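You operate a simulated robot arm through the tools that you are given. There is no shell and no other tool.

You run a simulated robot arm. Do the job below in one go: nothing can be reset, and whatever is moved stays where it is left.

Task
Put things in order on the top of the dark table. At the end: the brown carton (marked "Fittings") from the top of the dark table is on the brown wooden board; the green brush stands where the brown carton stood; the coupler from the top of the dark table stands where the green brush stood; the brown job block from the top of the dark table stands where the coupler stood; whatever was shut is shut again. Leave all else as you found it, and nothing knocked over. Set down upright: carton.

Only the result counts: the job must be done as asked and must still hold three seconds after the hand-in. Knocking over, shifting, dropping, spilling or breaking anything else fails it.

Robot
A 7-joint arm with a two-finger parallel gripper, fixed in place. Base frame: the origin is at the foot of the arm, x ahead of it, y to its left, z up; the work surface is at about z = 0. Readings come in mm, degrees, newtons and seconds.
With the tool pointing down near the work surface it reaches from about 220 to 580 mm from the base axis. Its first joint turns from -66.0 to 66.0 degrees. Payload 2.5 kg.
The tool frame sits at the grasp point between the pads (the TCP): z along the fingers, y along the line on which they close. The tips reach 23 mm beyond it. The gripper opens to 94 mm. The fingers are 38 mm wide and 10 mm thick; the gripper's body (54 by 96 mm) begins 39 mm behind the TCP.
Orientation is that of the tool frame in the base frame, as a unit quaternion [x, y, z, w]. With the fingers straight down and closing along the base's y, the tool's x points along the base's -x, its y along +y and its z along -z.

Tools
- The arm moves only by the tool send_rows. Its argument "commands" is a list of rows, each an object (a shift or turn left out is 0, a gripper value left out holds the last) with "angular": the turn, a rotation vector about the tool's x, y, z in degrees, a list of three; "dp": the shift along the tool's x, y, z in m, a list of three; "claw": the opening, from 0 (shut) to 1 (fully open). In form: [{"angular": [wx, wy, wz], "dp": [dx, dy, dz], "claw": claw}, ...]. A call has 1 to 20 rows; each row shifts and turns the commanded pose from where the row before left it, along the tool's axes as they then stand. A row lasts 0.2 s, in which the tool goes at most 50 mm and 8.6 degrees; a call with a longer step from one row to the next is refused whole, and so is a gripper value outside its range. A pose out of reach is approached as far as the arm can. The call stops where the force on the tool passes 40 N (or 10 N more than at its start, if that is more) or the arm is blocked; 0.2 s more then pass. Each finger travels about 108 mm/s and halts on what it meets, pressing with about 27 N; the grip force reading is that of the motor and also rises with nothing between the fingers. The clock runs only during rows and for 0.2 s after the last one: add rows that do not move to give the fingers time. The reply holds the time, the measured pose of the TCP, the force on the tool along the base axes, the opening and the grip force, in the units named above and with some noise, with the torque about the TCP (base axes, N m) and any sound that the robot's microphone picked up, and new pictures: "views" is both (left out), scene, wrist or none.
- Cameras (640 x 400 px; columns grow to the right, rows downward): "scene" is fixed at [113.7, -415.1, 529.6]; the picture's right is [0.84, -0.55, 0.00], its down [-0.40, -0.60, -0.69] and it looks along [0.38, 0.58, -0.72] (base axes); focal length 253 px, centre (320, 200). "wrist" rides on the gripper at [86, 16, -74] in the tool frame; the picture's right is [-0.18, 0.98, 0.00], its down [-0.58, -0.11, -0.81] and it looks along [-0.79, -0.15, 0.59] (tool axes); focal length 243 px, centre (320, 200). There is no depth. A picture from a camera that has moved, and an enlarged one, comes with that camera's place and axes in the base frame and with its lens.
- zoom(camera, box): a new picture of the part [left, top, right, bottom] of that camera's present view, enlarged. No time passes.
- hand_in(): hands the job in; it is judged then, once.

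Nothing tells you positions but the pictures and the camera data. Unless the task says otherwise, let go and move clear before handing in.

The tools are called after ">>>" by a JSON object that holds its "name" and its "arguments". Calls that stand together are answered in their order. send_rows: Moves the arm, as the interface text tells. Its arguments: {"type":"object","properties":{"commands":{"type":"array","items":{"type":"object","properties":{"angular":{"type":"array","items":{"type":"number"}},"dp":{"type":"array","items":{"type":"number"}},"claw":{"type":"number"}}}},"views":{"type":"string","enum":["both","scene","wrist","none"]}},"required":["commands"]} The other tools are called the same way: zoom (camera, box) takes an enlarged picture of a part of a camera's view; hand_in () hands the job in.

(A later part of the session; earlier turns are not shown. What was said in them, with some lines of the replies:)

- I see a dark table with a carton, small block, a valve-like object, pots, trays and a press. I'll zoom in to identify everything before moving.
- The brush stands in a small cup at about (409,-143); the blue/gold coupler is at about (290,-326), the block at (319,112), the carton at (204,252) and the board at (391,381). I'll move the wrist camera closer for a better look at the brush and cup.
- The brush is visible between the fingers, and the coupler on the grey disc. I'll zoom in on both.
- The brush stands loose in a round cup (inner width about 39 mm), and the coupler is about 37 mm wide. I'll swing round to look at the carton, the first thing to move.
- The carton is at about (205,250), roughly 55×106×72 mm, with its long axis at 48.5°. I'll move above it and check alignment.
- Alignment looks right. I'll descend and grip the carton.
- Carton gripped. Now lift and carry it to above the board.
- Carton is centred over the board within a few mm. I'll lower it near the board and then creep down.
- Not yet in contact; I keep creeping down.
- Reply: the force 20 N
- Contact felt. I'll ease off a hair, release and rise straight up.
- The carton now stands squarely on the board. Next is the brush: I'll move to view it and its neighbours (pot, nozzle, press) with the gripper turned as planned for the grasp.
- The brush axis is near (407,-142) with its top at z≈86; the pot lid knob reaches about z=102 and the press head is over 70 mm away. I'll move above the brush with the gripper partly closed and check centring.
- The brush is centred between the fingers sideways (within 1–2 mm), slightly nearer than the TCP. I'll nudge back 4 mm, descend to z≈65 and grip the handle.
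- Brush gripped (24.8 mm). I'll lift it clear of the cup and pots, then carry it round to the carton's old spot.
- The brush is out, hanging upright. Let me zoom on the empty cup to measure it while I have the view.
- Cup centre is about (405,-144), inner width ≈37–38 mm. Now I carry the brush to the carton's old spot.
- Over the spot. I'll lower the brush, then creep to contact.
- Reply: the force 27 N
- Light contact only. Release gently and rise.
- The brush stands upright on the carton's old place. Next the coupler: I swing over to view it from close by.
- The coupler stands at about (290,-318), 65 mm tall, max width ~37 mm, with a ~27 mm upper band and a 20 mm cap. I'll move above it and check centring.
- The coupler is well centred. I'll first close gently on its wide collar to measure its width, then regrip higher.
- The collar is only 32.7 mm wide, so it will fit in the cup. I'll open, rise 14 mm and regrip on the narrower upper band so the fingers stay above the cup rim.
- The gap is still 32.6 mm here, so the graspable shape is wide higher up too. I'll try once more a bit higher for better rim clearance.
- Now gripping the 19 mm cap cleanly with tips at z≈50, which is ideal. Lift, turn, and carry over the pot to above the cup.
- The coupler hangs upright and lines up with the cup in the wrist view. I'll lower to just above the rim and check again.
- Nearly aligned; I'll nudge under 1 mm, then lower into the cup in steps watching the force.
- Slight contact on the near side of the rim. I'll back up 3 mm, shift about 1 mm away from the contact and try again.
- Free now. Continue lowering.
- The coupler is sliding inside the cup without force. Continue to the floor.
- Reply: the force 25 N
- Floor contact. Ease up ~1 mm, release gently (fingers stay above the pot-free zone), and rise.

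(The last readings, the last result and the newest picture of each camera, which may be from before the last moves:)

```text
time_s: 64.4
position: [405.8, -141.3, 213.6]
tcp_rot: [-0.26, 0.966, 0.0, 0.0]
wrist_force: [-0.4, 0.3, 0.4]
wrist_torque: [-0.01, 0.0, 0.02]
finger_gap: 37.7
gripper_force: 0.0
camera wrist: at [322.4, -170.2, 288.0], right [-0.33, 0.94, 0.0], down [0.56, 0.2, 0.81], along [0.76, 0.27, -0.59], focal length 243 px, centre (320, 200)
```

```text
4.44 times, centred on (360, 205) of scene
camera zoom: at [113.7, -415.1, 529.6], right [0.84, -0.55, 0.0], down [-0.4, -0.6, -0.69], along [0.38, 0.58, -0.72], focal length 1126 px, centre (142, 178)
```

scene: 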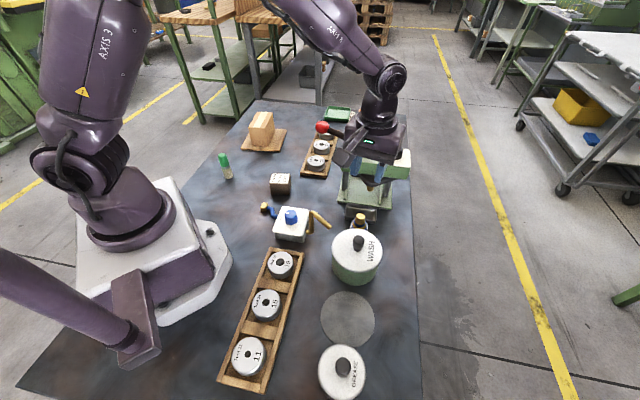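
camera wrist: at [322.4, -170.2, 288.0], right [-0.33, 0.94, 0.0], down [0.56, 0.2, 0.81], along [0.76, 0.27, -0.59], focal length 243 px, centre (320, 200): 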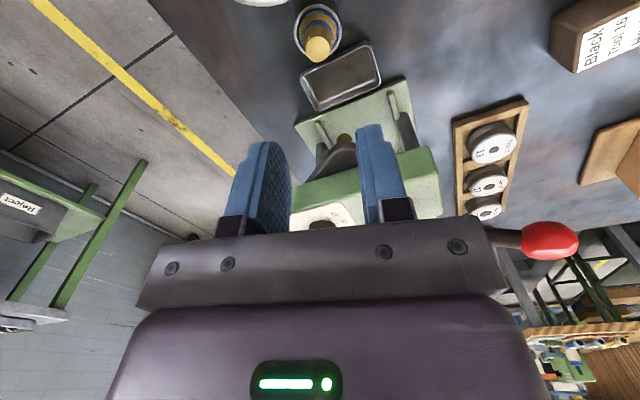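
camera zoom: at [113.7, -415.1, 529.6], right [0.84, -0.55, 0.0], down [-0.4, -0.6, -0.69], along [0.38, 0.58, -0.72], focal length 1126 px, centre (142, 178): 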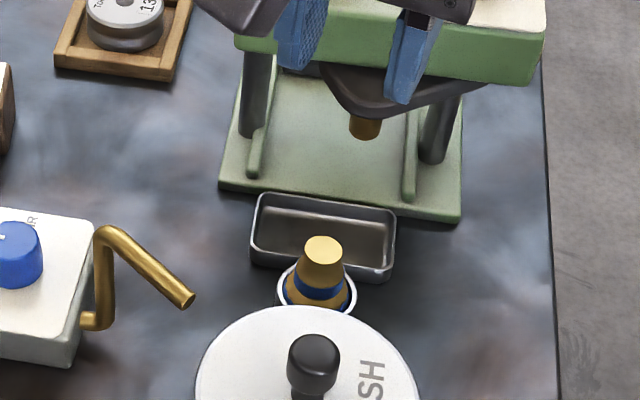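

The coupler sits upright in the cup, and cup and dish haven't moved. Now to the job block at about (319,110); I'll move to view it with the gripper turned to match its faces.

>>> {"name": "send_rows", "arguments": {"commands": [{"dp": [0.0136, 0.0344, 0], "claw": 0.95}, {"dp": [0.0136, 0.0344, 0]}, {"dp": [0.0136, 0.0344, 0]}, {"dp": [0.0136, 0.0344, 0]}, {"dp": [-0.0171, 0.0363, 0]}, {"dp": [-0.0171, 0.0363, 0]}, {"dp": [-0.0171, 0.0363, 0]}, {"angular": [0, 0, -7.667]}, {"angular": [0, 0, -7.667]}, {"angular": [0, 0, -7.666]}, {"dp": [0, 0, 0.02]}, {}, {}]}}

>>> {"name": "zoom", "arguments": {"camera": "wrist", "box": [240, 30, 400, 170]}}

```text
time_s: 67.2
position: [280.3, 66.9, 193.5]
tcp_rot: [-0.447, 0.895, 0.0, 0.0]
wrist_force: [-1.1, -1.0, -0.5]
wrist_torque: [-0.03, 0.0, 0.01]
finger_gap: 89.3
gripper_force: 0.1
camera wrist: at [214.7, 9.7, 267.7], right [-0.68, 0.74, 0.0], down [0.44, 0.4, 0.81], along [0.59, 0.54, -0.59], focal length 243 px, centre (320, 200)
```

scene: 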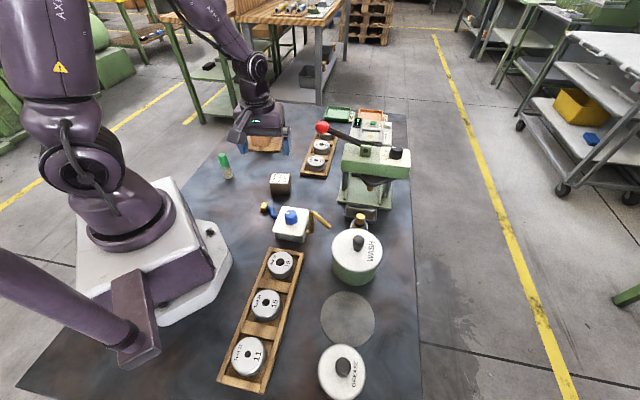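
wrist: 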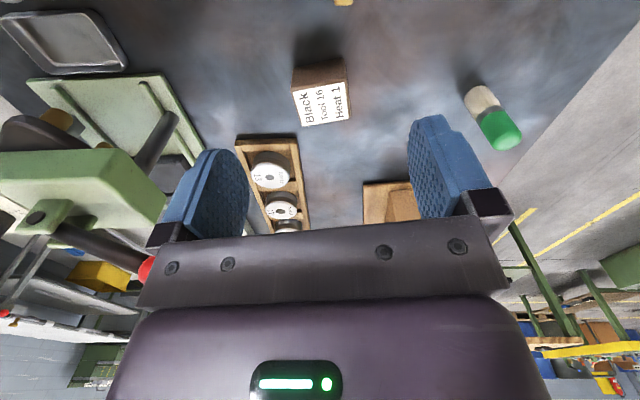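

```text
2.86 times, centred on (320, 100) of wrist
camera zoom: at [214.7, 9.7, 267.7], right [-0.68, 0.74, 0.0], down [0.44, 0.4, 0.81], along [0.59, 0.54, -0.59], focal length 693 px, centre (320, 486)
```

zoom: 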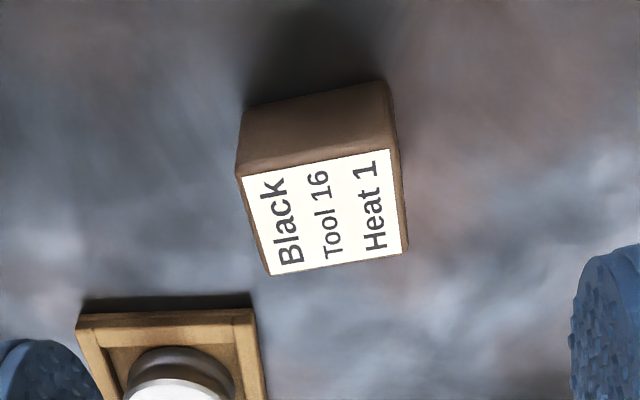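

The block centre is at about (319,109), faces match the gripper. I'll move above it and check.

>>> {"name": "send_rows", "arguments": {"commands": [{"dp": [-0.0189, -0.0019, 0.0312]}, {"dp": [-0.0189, -0.0019, 0.0312]}, {"dp": [-0.0189, -0.0019, 0.0312], "angular": [0, 0, -0.7]}, {}, {}]}}

>>> {"name": "zoom", "arguments": {"camera": "wrist", "box": [160, 0, 480, 200]}}

```text
time_s: 68.4
position: [318.6, 110.8, 99.2]
tcp_rot: [-0.453, 0.892, 0.001, 0.001]
wrist_force: [0.0, 0.4, 0.5]
wrist_torque: [0.01, 0.0, 0.0]
finger_gap: 89.4
gripper_force: 0.0
camera wrist: at [254.3, 51.4, 173.0], right [-0.68, 0.73, 0.0], down [0.43, 0.4, 0.81], along [0.59, 0.55, -0.59], focal length 243 px, centre (320, 200)
```

scene: 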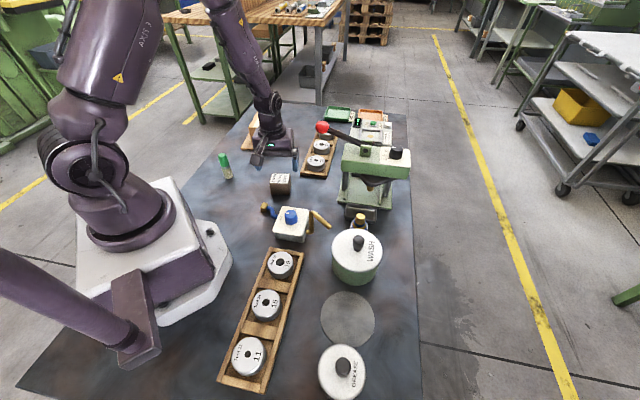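
wrist: 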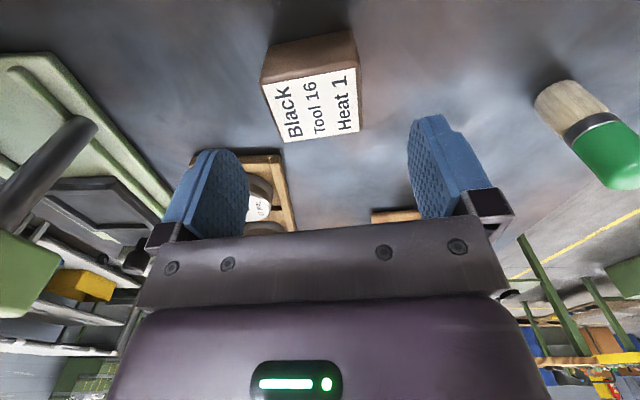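

```text
2.00 times, centred on (320, 100) of wrist
camera zoom: at [254.3, 51.4, 173.0], right [-0.68, 0.73, 0.0], down [0.43, 0.4, 0.81], along [0.59, 0.55, -0.59], focal length 485 px, centre (320, 400)
```

zoom: 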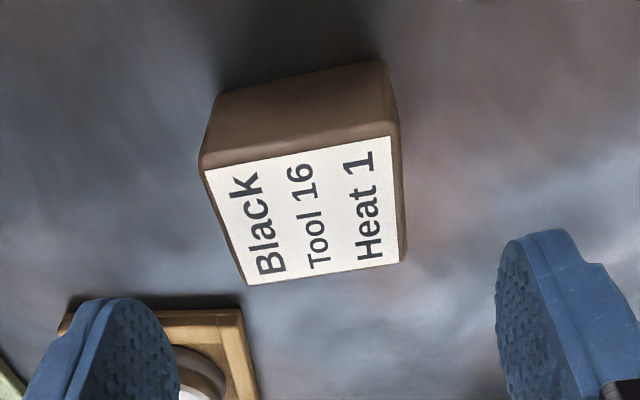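

I'll correct by ~4 mm, descend and grip the block.

>>> {"name": "send_rows", "arguments": {"commands": [{"dp": [0.0035, -0.0018, 0.02]}, {"dp": [0, 0, 0.025]}, {"dp": [0, 0, 0.018]}, {"dp": [0, 0, 0.008]}, {}, {"claw": 0.7}, {"claw": 0.6}, {"claw": 0.5}, {"claw": 0.4}, {"claw": 0.3}, {"claw": 0.3}]}}

```text
time_s: 70.8
position: [319.2, 106.7, 27.0]
tcp_rot: [-0.452, 0.892, 0.0, 0.0]
wrist_force: [-0.1, -0.3, -1.2]
wrist_torque: [0.01, 0.01, 0.0]
finger_gap: 55.6
gripper_force: 26.6
camera wrist: at [254.3, 47.4, 102.5], right [-0.68, 0.73, 0.0], down [0.43, 0.4, 0.81], along [0.59, 0.55, -0.59], focal length 243 px, centre (320, 200)
```

scene: 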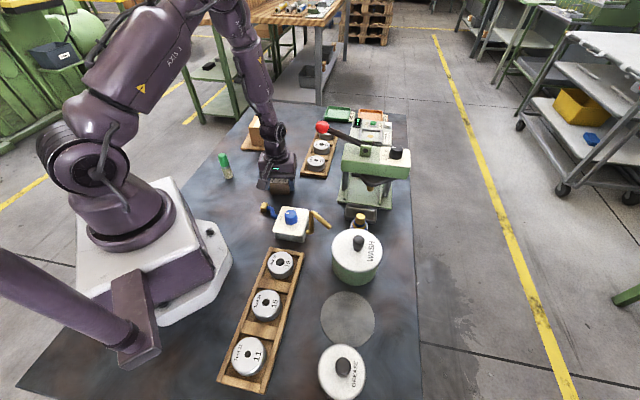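
wrist: 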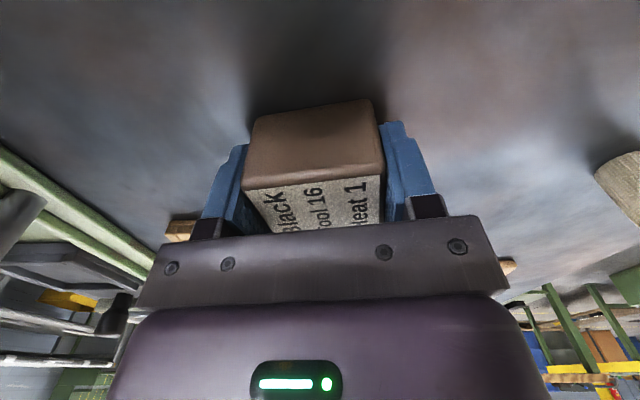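

Block gripped. Lift it high and turn it for the destination.

>>> {"name": "send_rows", "arguments": {"commands": [{"dp": [0, 0, -0.01]}, {"dp": [0, 0, -0.03]}, {"dp": [0, 0, -0.05]}, {"dp": [0, 0, -0.05]}, {"angular": [0, 0, 8.16]}, {"angular": [0, 0, 8.16]}, {"angular": [0, 0, 8.16]}, {"angular": [0, 0, 8.16]}, {"angular": [0, 0, 8.16]}, {"angular": [0, 0, 8.16]}, {"angular": [0, 0, 8.16]}, {"angular": [0, 0, 8.16]}, {"angular": [0, 0, 8.16]}, {"angular": [0, 0, 8.16]}, {"angular": [0, 0, 8.16]}, {}]}}

```text
time_s: 74.2
position: [317.6, 105.7, 168.0]
tcp_rot: [0.31, 0.951, 0.0, 0.0]
wrist_force: [-0.3, -0.6, -1.0]
wrist_torque: [0.0, -0.01, -0.01]
finger_gap: 55.8
gripper_force: 27.2
camera wrist: at [257.5, 171.2, 243.4], right [0.73, 0.69, 0.0], down [0.41, -0.43, 0.81], along [0.55, -0.59, -0.59], focal length 243 px, centre (320, 200)
```

scene: 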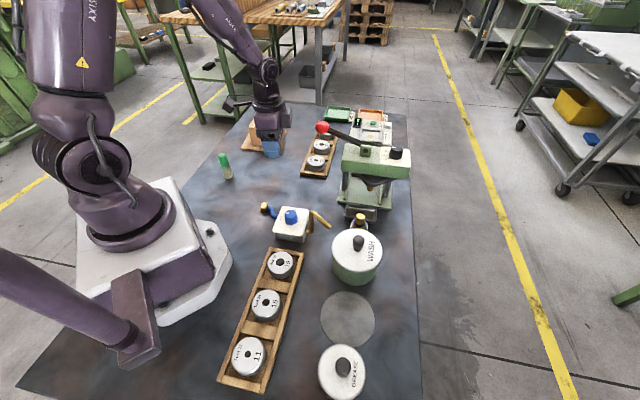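
wrist: 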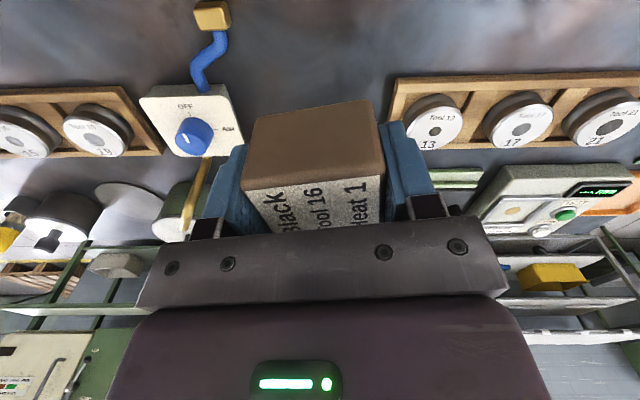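

>>> {"name": "send_rows", "arguments": {"commands": [{"dp": [-0.0225, -0.036, 0]}, {"dp": [-0.0225, -0.036, 0]}, {"dp": [-0.0225, -0.036, 0]}, {"dp": [-0.0225, -0.036, 0]}, {"dp": [-0.0225, -0.036, 0]}, {"dp": [-0.0225, -0.036, 0]}, {"dp": [-0.0225, -0.036, 0]}, {"dp": [-0.0225, -0.036, 0]}, {"dp": [-0.0225, -0.036, 0]}, {"dp": [-0.0225, -0.036, 0]}, {}, {}]}}

>>> {"name": "zoom", "arguments": {"camera": "scene", "box": [310, 230, 430, 370]}}

```text
time_s: 76.8
position: [288.6, -317.8, 168.1]
tcp_rot: [0.31, 0.951, 0.0, 0.0]
wrist_force: [0.4, 0.0, -0.7]
wrist_torque: [0.01, 0.01, -0.03]
finger_gap: 55.4
gripper_force: 27.0
camera wrist: at [228.2, -254.3, 242.9], right [0.73, 0.69, 0.0], down [0.41, -0.43, 0.81], along [0.55, -0.59, -0.59], focal length 243 px, centre (320, 200)
```

scene: 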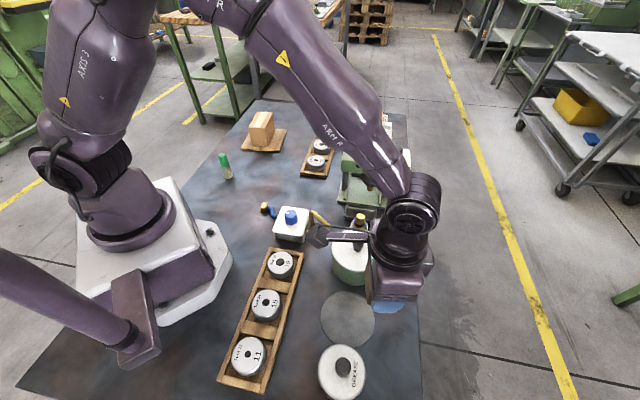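
wrist: 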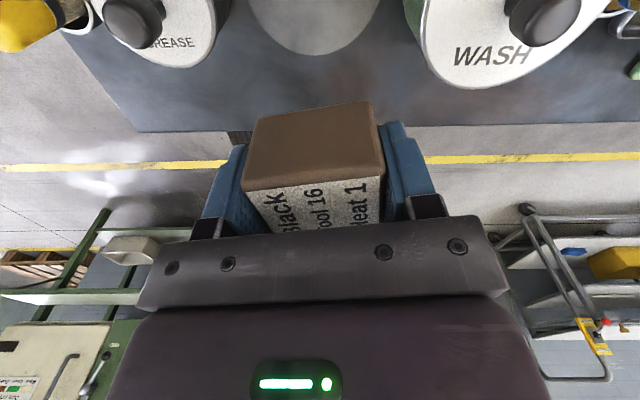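

```text
2.86 times, centred on (370, 300) of scene
camera zoom: at [113.7, -415.1, 529.6], right [0.84, -0.55, 0.0], down [-0.4, -0.6, -0.69], along [0.38, 0.58, -0.72], focal length 724 px, centre (177, -86)
```

zoom: 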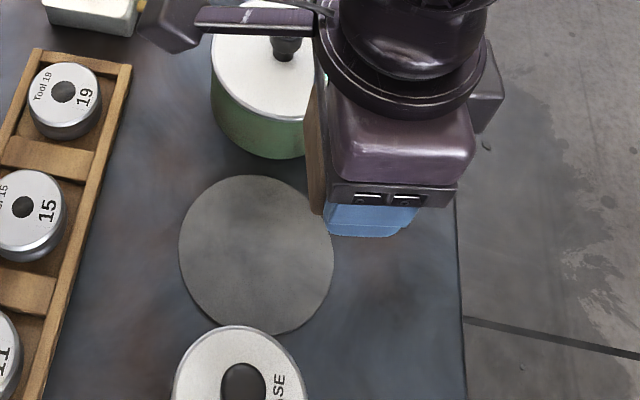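

Positioned over the coupler's old spot. Lower near the surface and inspect.

>>> {"name": "send_rows", "arguments": {"commands": [{"dp": [0, 0, 0.04]}, {"dp": [0, 0, 0.04]}, {"dp": [0, 0, 0.03]}, {"dp": [0, 0, 0.02]}, {}, {}]}}

>>> {"name": "zoom", "arguments": {"camera": "scene", "box": [310, 250, 430, 350]}}

```text
time_s: 78.2
position: [289.6, -318.1, 37.4]
tcp_rot: [0.309, 0.951, 0.0, 0.0]
wrist_force: [-1.0, 0.5, -1.3]
wrist_torque: [0.0, -0.03, -0.01]
finger_gap: 55.7
gripper_force: 27.3
camera wrist: at [228.1, -252.4, 111.6], right [0.73, 0.69, 0.0], down [0.41, -0.43, 0.81], along [0.55, -0.59, -0.59], focal length 243 px, centre (320, 200)
```

scene: 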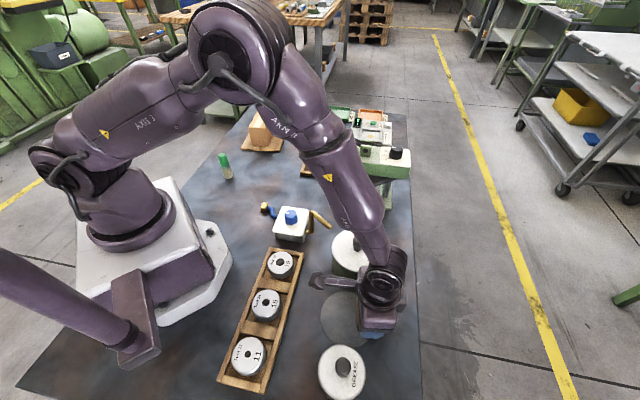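
wrist: 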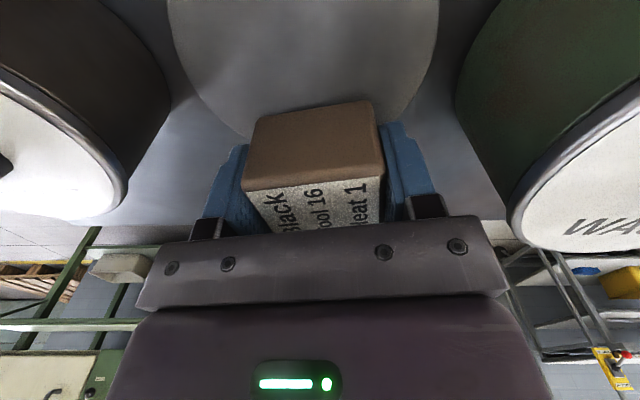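

```text
4.00 times, centred on (370, 300) of scene
camera zoom: at [113.7, -415.1, 529.6], right [0.84, -0.55, 0.0], down [-0.4, -0.6, -0.69], along [0.38, 0.58, -0.72], focal length 1014 px, centre (120, -200)
```

zoom: 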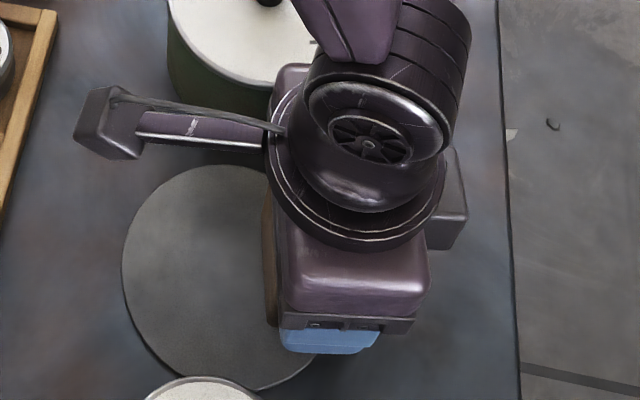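

>>> {"name": "send_rows", "arguments": {"commands": [{"dp": [0, 0, 0.002]}, {"dp": [0, 0, 0.002]}, {"dp": [0, 0, 0.002]}, {}], "views": "none"}}

>>> {"name": "send_rows", "arguments": {"commands": [{"dp": [0, 0, 0.001]}, {}], "views": "none"}}

```text
time_s: 79.2
position: [289.0, -316.9, 32.3]
tcp_rot: [0.309, 0.951, 0.001, -0.001]
wrist_force: [-1.1, -0.7, -0.9]
wrist_torque: [-0.01, 0.0, -0.02]
finger_gap: 55.9
gripper_force: 27.0
```

```text
time_s: 79.8
position: [289.4, -316.8, 32.3]
tcp_rot: [0.308, 0.951, 0.0, 0.0]
wrist_force: [0.0, 1.1, -0.4]
wrist_torque: [0.04, -0.01, -0.02]
finger_gap: 55.6
gripper_force: 27.1
```

>>> {"name": "send_rows", "arguments": {"commands": [{"dp": [0, 0, 0.001]}, {"dp": [0, 0, 0.001]}, {}], "views": "none"}}

```text
time_s: 80.6
position: [287.8, -317.1, 30.3]
tcp_rot: [0.309, 0.951, 0.0, 0.0]
wrist_force: [-4.2, 6.9, 19.4]
wrist_torque: [0.15, 0.1, 0.04]
finger_gap: 55.8
gripper_force: 26.8
```

Contact. Ease off, release and rise.

>>> {"name": "send_rows", "arguments": {"commands": [{"dp": [0, 0, -0.0008]}, {}, {"claw": 0.62}, {"claw": 0.68}, {"claw": 0.75}, {"claw": 0.8}, {}, {"dp": [0, 0, -0.01]}, {"dp": [0, 0, -0.025]}, {"dp": [0, 0, -0.04]}, {"dp": [0, 0, -0.045]}, {"dp": [0, 0, -0.045]}, {}]}}

>>> {"name": "zoom", "arguments": {"camera": "wrist", "box": [200, 0, 440, 160]}}

>>> {"name": "zoom", "arguments": {"camera": "scene", "box": [310, 250, 430, 350]}}

```text
time_s: 83.4
position: [288.9, -316.2, 196.4]
tcp_rot: [0.309, 0.951, 0.0, 0.001]
wrist_force: [0.4, 0.1, -0.6]
wrist_torque: [0.0, 0.05, 0.0]
finger_gap: 75.4
gripper_force: 0.1
camera wrist: at [227.8, -251.9, 271.7], right [0.73, 0.69, 0.0], down [0.41, -0.43, 0.81], along [0.55, -0.59, -0.59], focal length 243 px, centre (320, 200)
```

scene: 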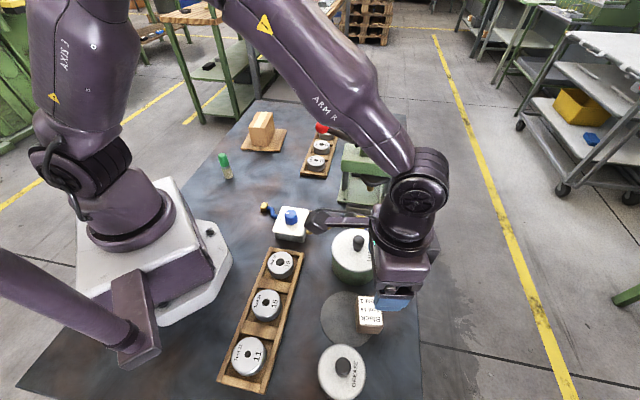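
wrist: 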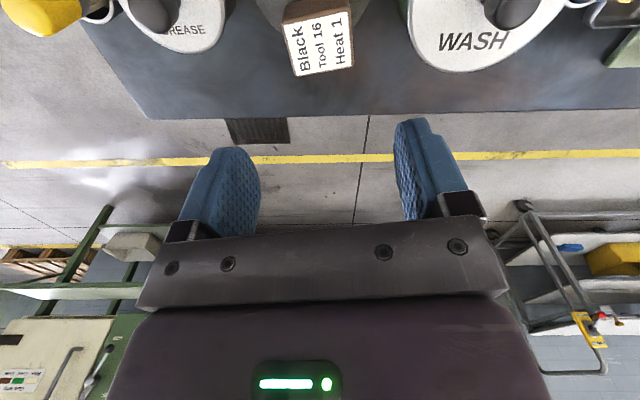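

```text
2.50 times, centred on (320, 80) of wrist
camera zoom: at [227.8, -251.9, 271.7], right [0.73, 0.69, 0.0], down [0.41, -0.43, 0.81], along [0.55, -0.59, -0.59], focal length 606 px, centre (320, 500)
```

zoom: 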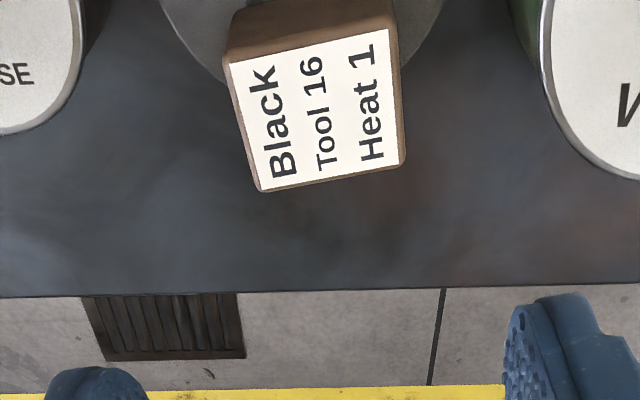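

```text
4.00 times, centred on (370, 300) of scene
camera zoom: at [113.7, -415.1, 529.6], right [0.84, -0.55, 0.0], down [-0.4, -0.6, -0.69], along [0.38, 0.58, -0.72], focal length 1014 px, centre (120, -200)
```

zoom: 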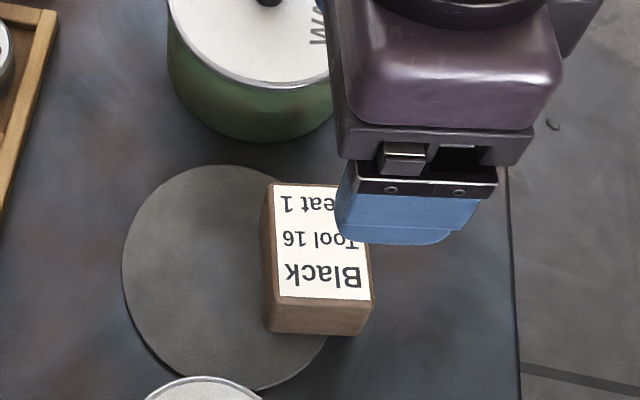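

The block stands on the coupler's old place. I'll withdraw the arm and check everything in the overview.

>>> {"name": "send_rows", "arguments": {"commands": [{"dp": [0, 0, -0.04]}, {"dp": [0.0272, 0.0291, -0.0056]}, {"dp": [0.0272, 0.0291, -0.0056]}, {"dp": [0.0272, 0.0291, -0.0056]}, {"dp": [0.0272, 0.0291, -0.0056]}, {"dp": [0.0272, 0.0291, -0.0056]}, {"dp": [0.0272, 0.0291, -0.0056]}, {"dp": [0.0272, 0.0291, -0.0056]}, {"dp": [0.0272, 0.0291, -0.0056]}, {}, {}]}}

>>> {"name": "zoom", "arguments": {"camera": "scene", "box": [190, 90, 430, 240]}}

>>> {"name": "zoom", "arguments": {"camera": "scene", "box": [200, 220, 440, 400]}}

```text
time_s: 85.8
position: [249.8, -1.0, 279.7]
tcp_rot: [0.309, 0.951, 0.0, 0.001]
wrist_force: [0.8, 0.2, 0.4]
wrist_torque: [0.01, -0.02, -0.03]
finger_gap: 75.2
gripper_force: 0.1
camera wrist: at [189.4, 63.5, 355.0], right [0.73, 0.69, 0.0], down [0.41, -0.43, 0.81], along [0.55, -0.59, -0.59], focal length 243 px, centre (320, 200)
```

scene: 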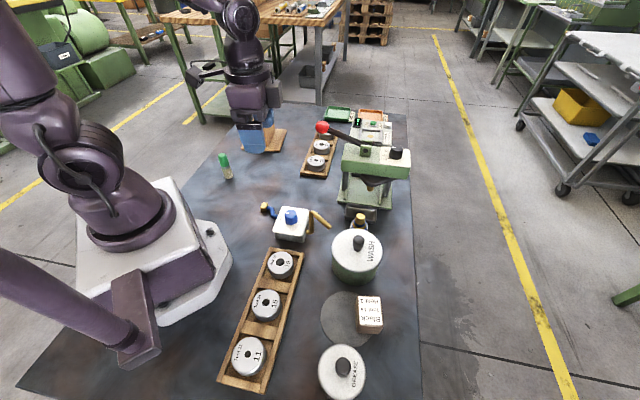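
wrist: 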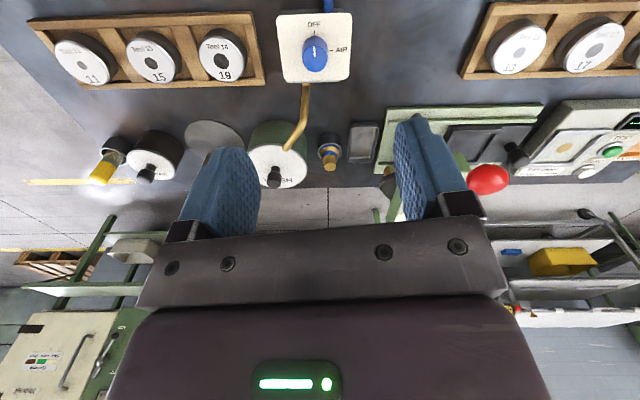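

```text
2.67 times, centred on (310, 165) of scene
camera zoom: at [113.7, -415.1, 529.6], right [0.84, -0.55, 0.0], down [-0.4, -0.6, -0.69], along [0.38, 0.58, -0.72], focal length 676 px, centre (347, 293)
```

zoom: 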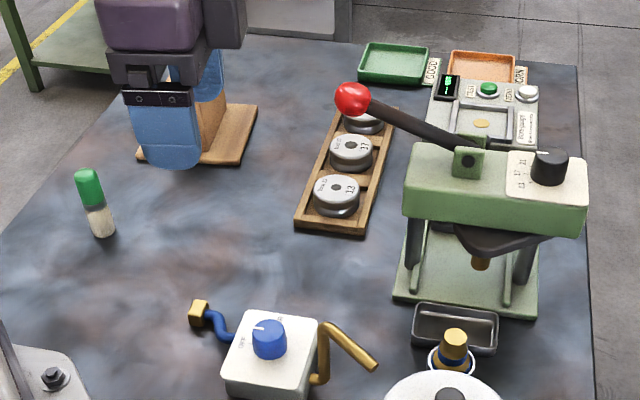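

```text
2.22 times, centred on (320, 310) of scene
camera zoom: at [113.7, -415.1, 529.6], right [0.84, -0.55, 0.0], down [-0.4, -0.6, -0.69], along [0.38, 0.58, -0.72], focal length 563 px, centre (320, -44)
```

zoom: 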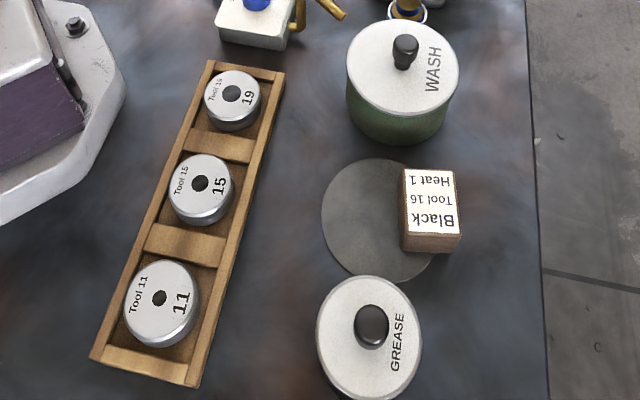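

All four items are where they were asked for: the carton is on the board, the brush on the carton's old spot, the coupler upright in the brush's cup and the block where the coupler stood. Nothing else looks moved, the pot lids are still on and the gripper is clear, so I'm handing in.

>>> {"name": "hand_in", "arguments": {}}

```text
The job is handed in.
```

I've put all four items where you asked and handed the job in. The tool confirmed the hand-in but gave no verdict.

- **Carton:** it stands upright on the brown wooden board, with about 16 mm of board showing at each end.
- **Green brush:** it stands upright on the table where the carton was.
- **Coupler:** it stands upright inside the small cup that held the brush. It touched the rim lightly once on the way in, and the cup did not appear to move.
- **Job block:** it stands where the coupler stood. That spot is near the edge of the grey mat, so the block overhangs the mat slightly but sits flat and steady.

I didn't open anything, so both pots kept their lids on. The last pictures show nothing else moved or knocked over, and the gripper was clear of everything when I handed in.
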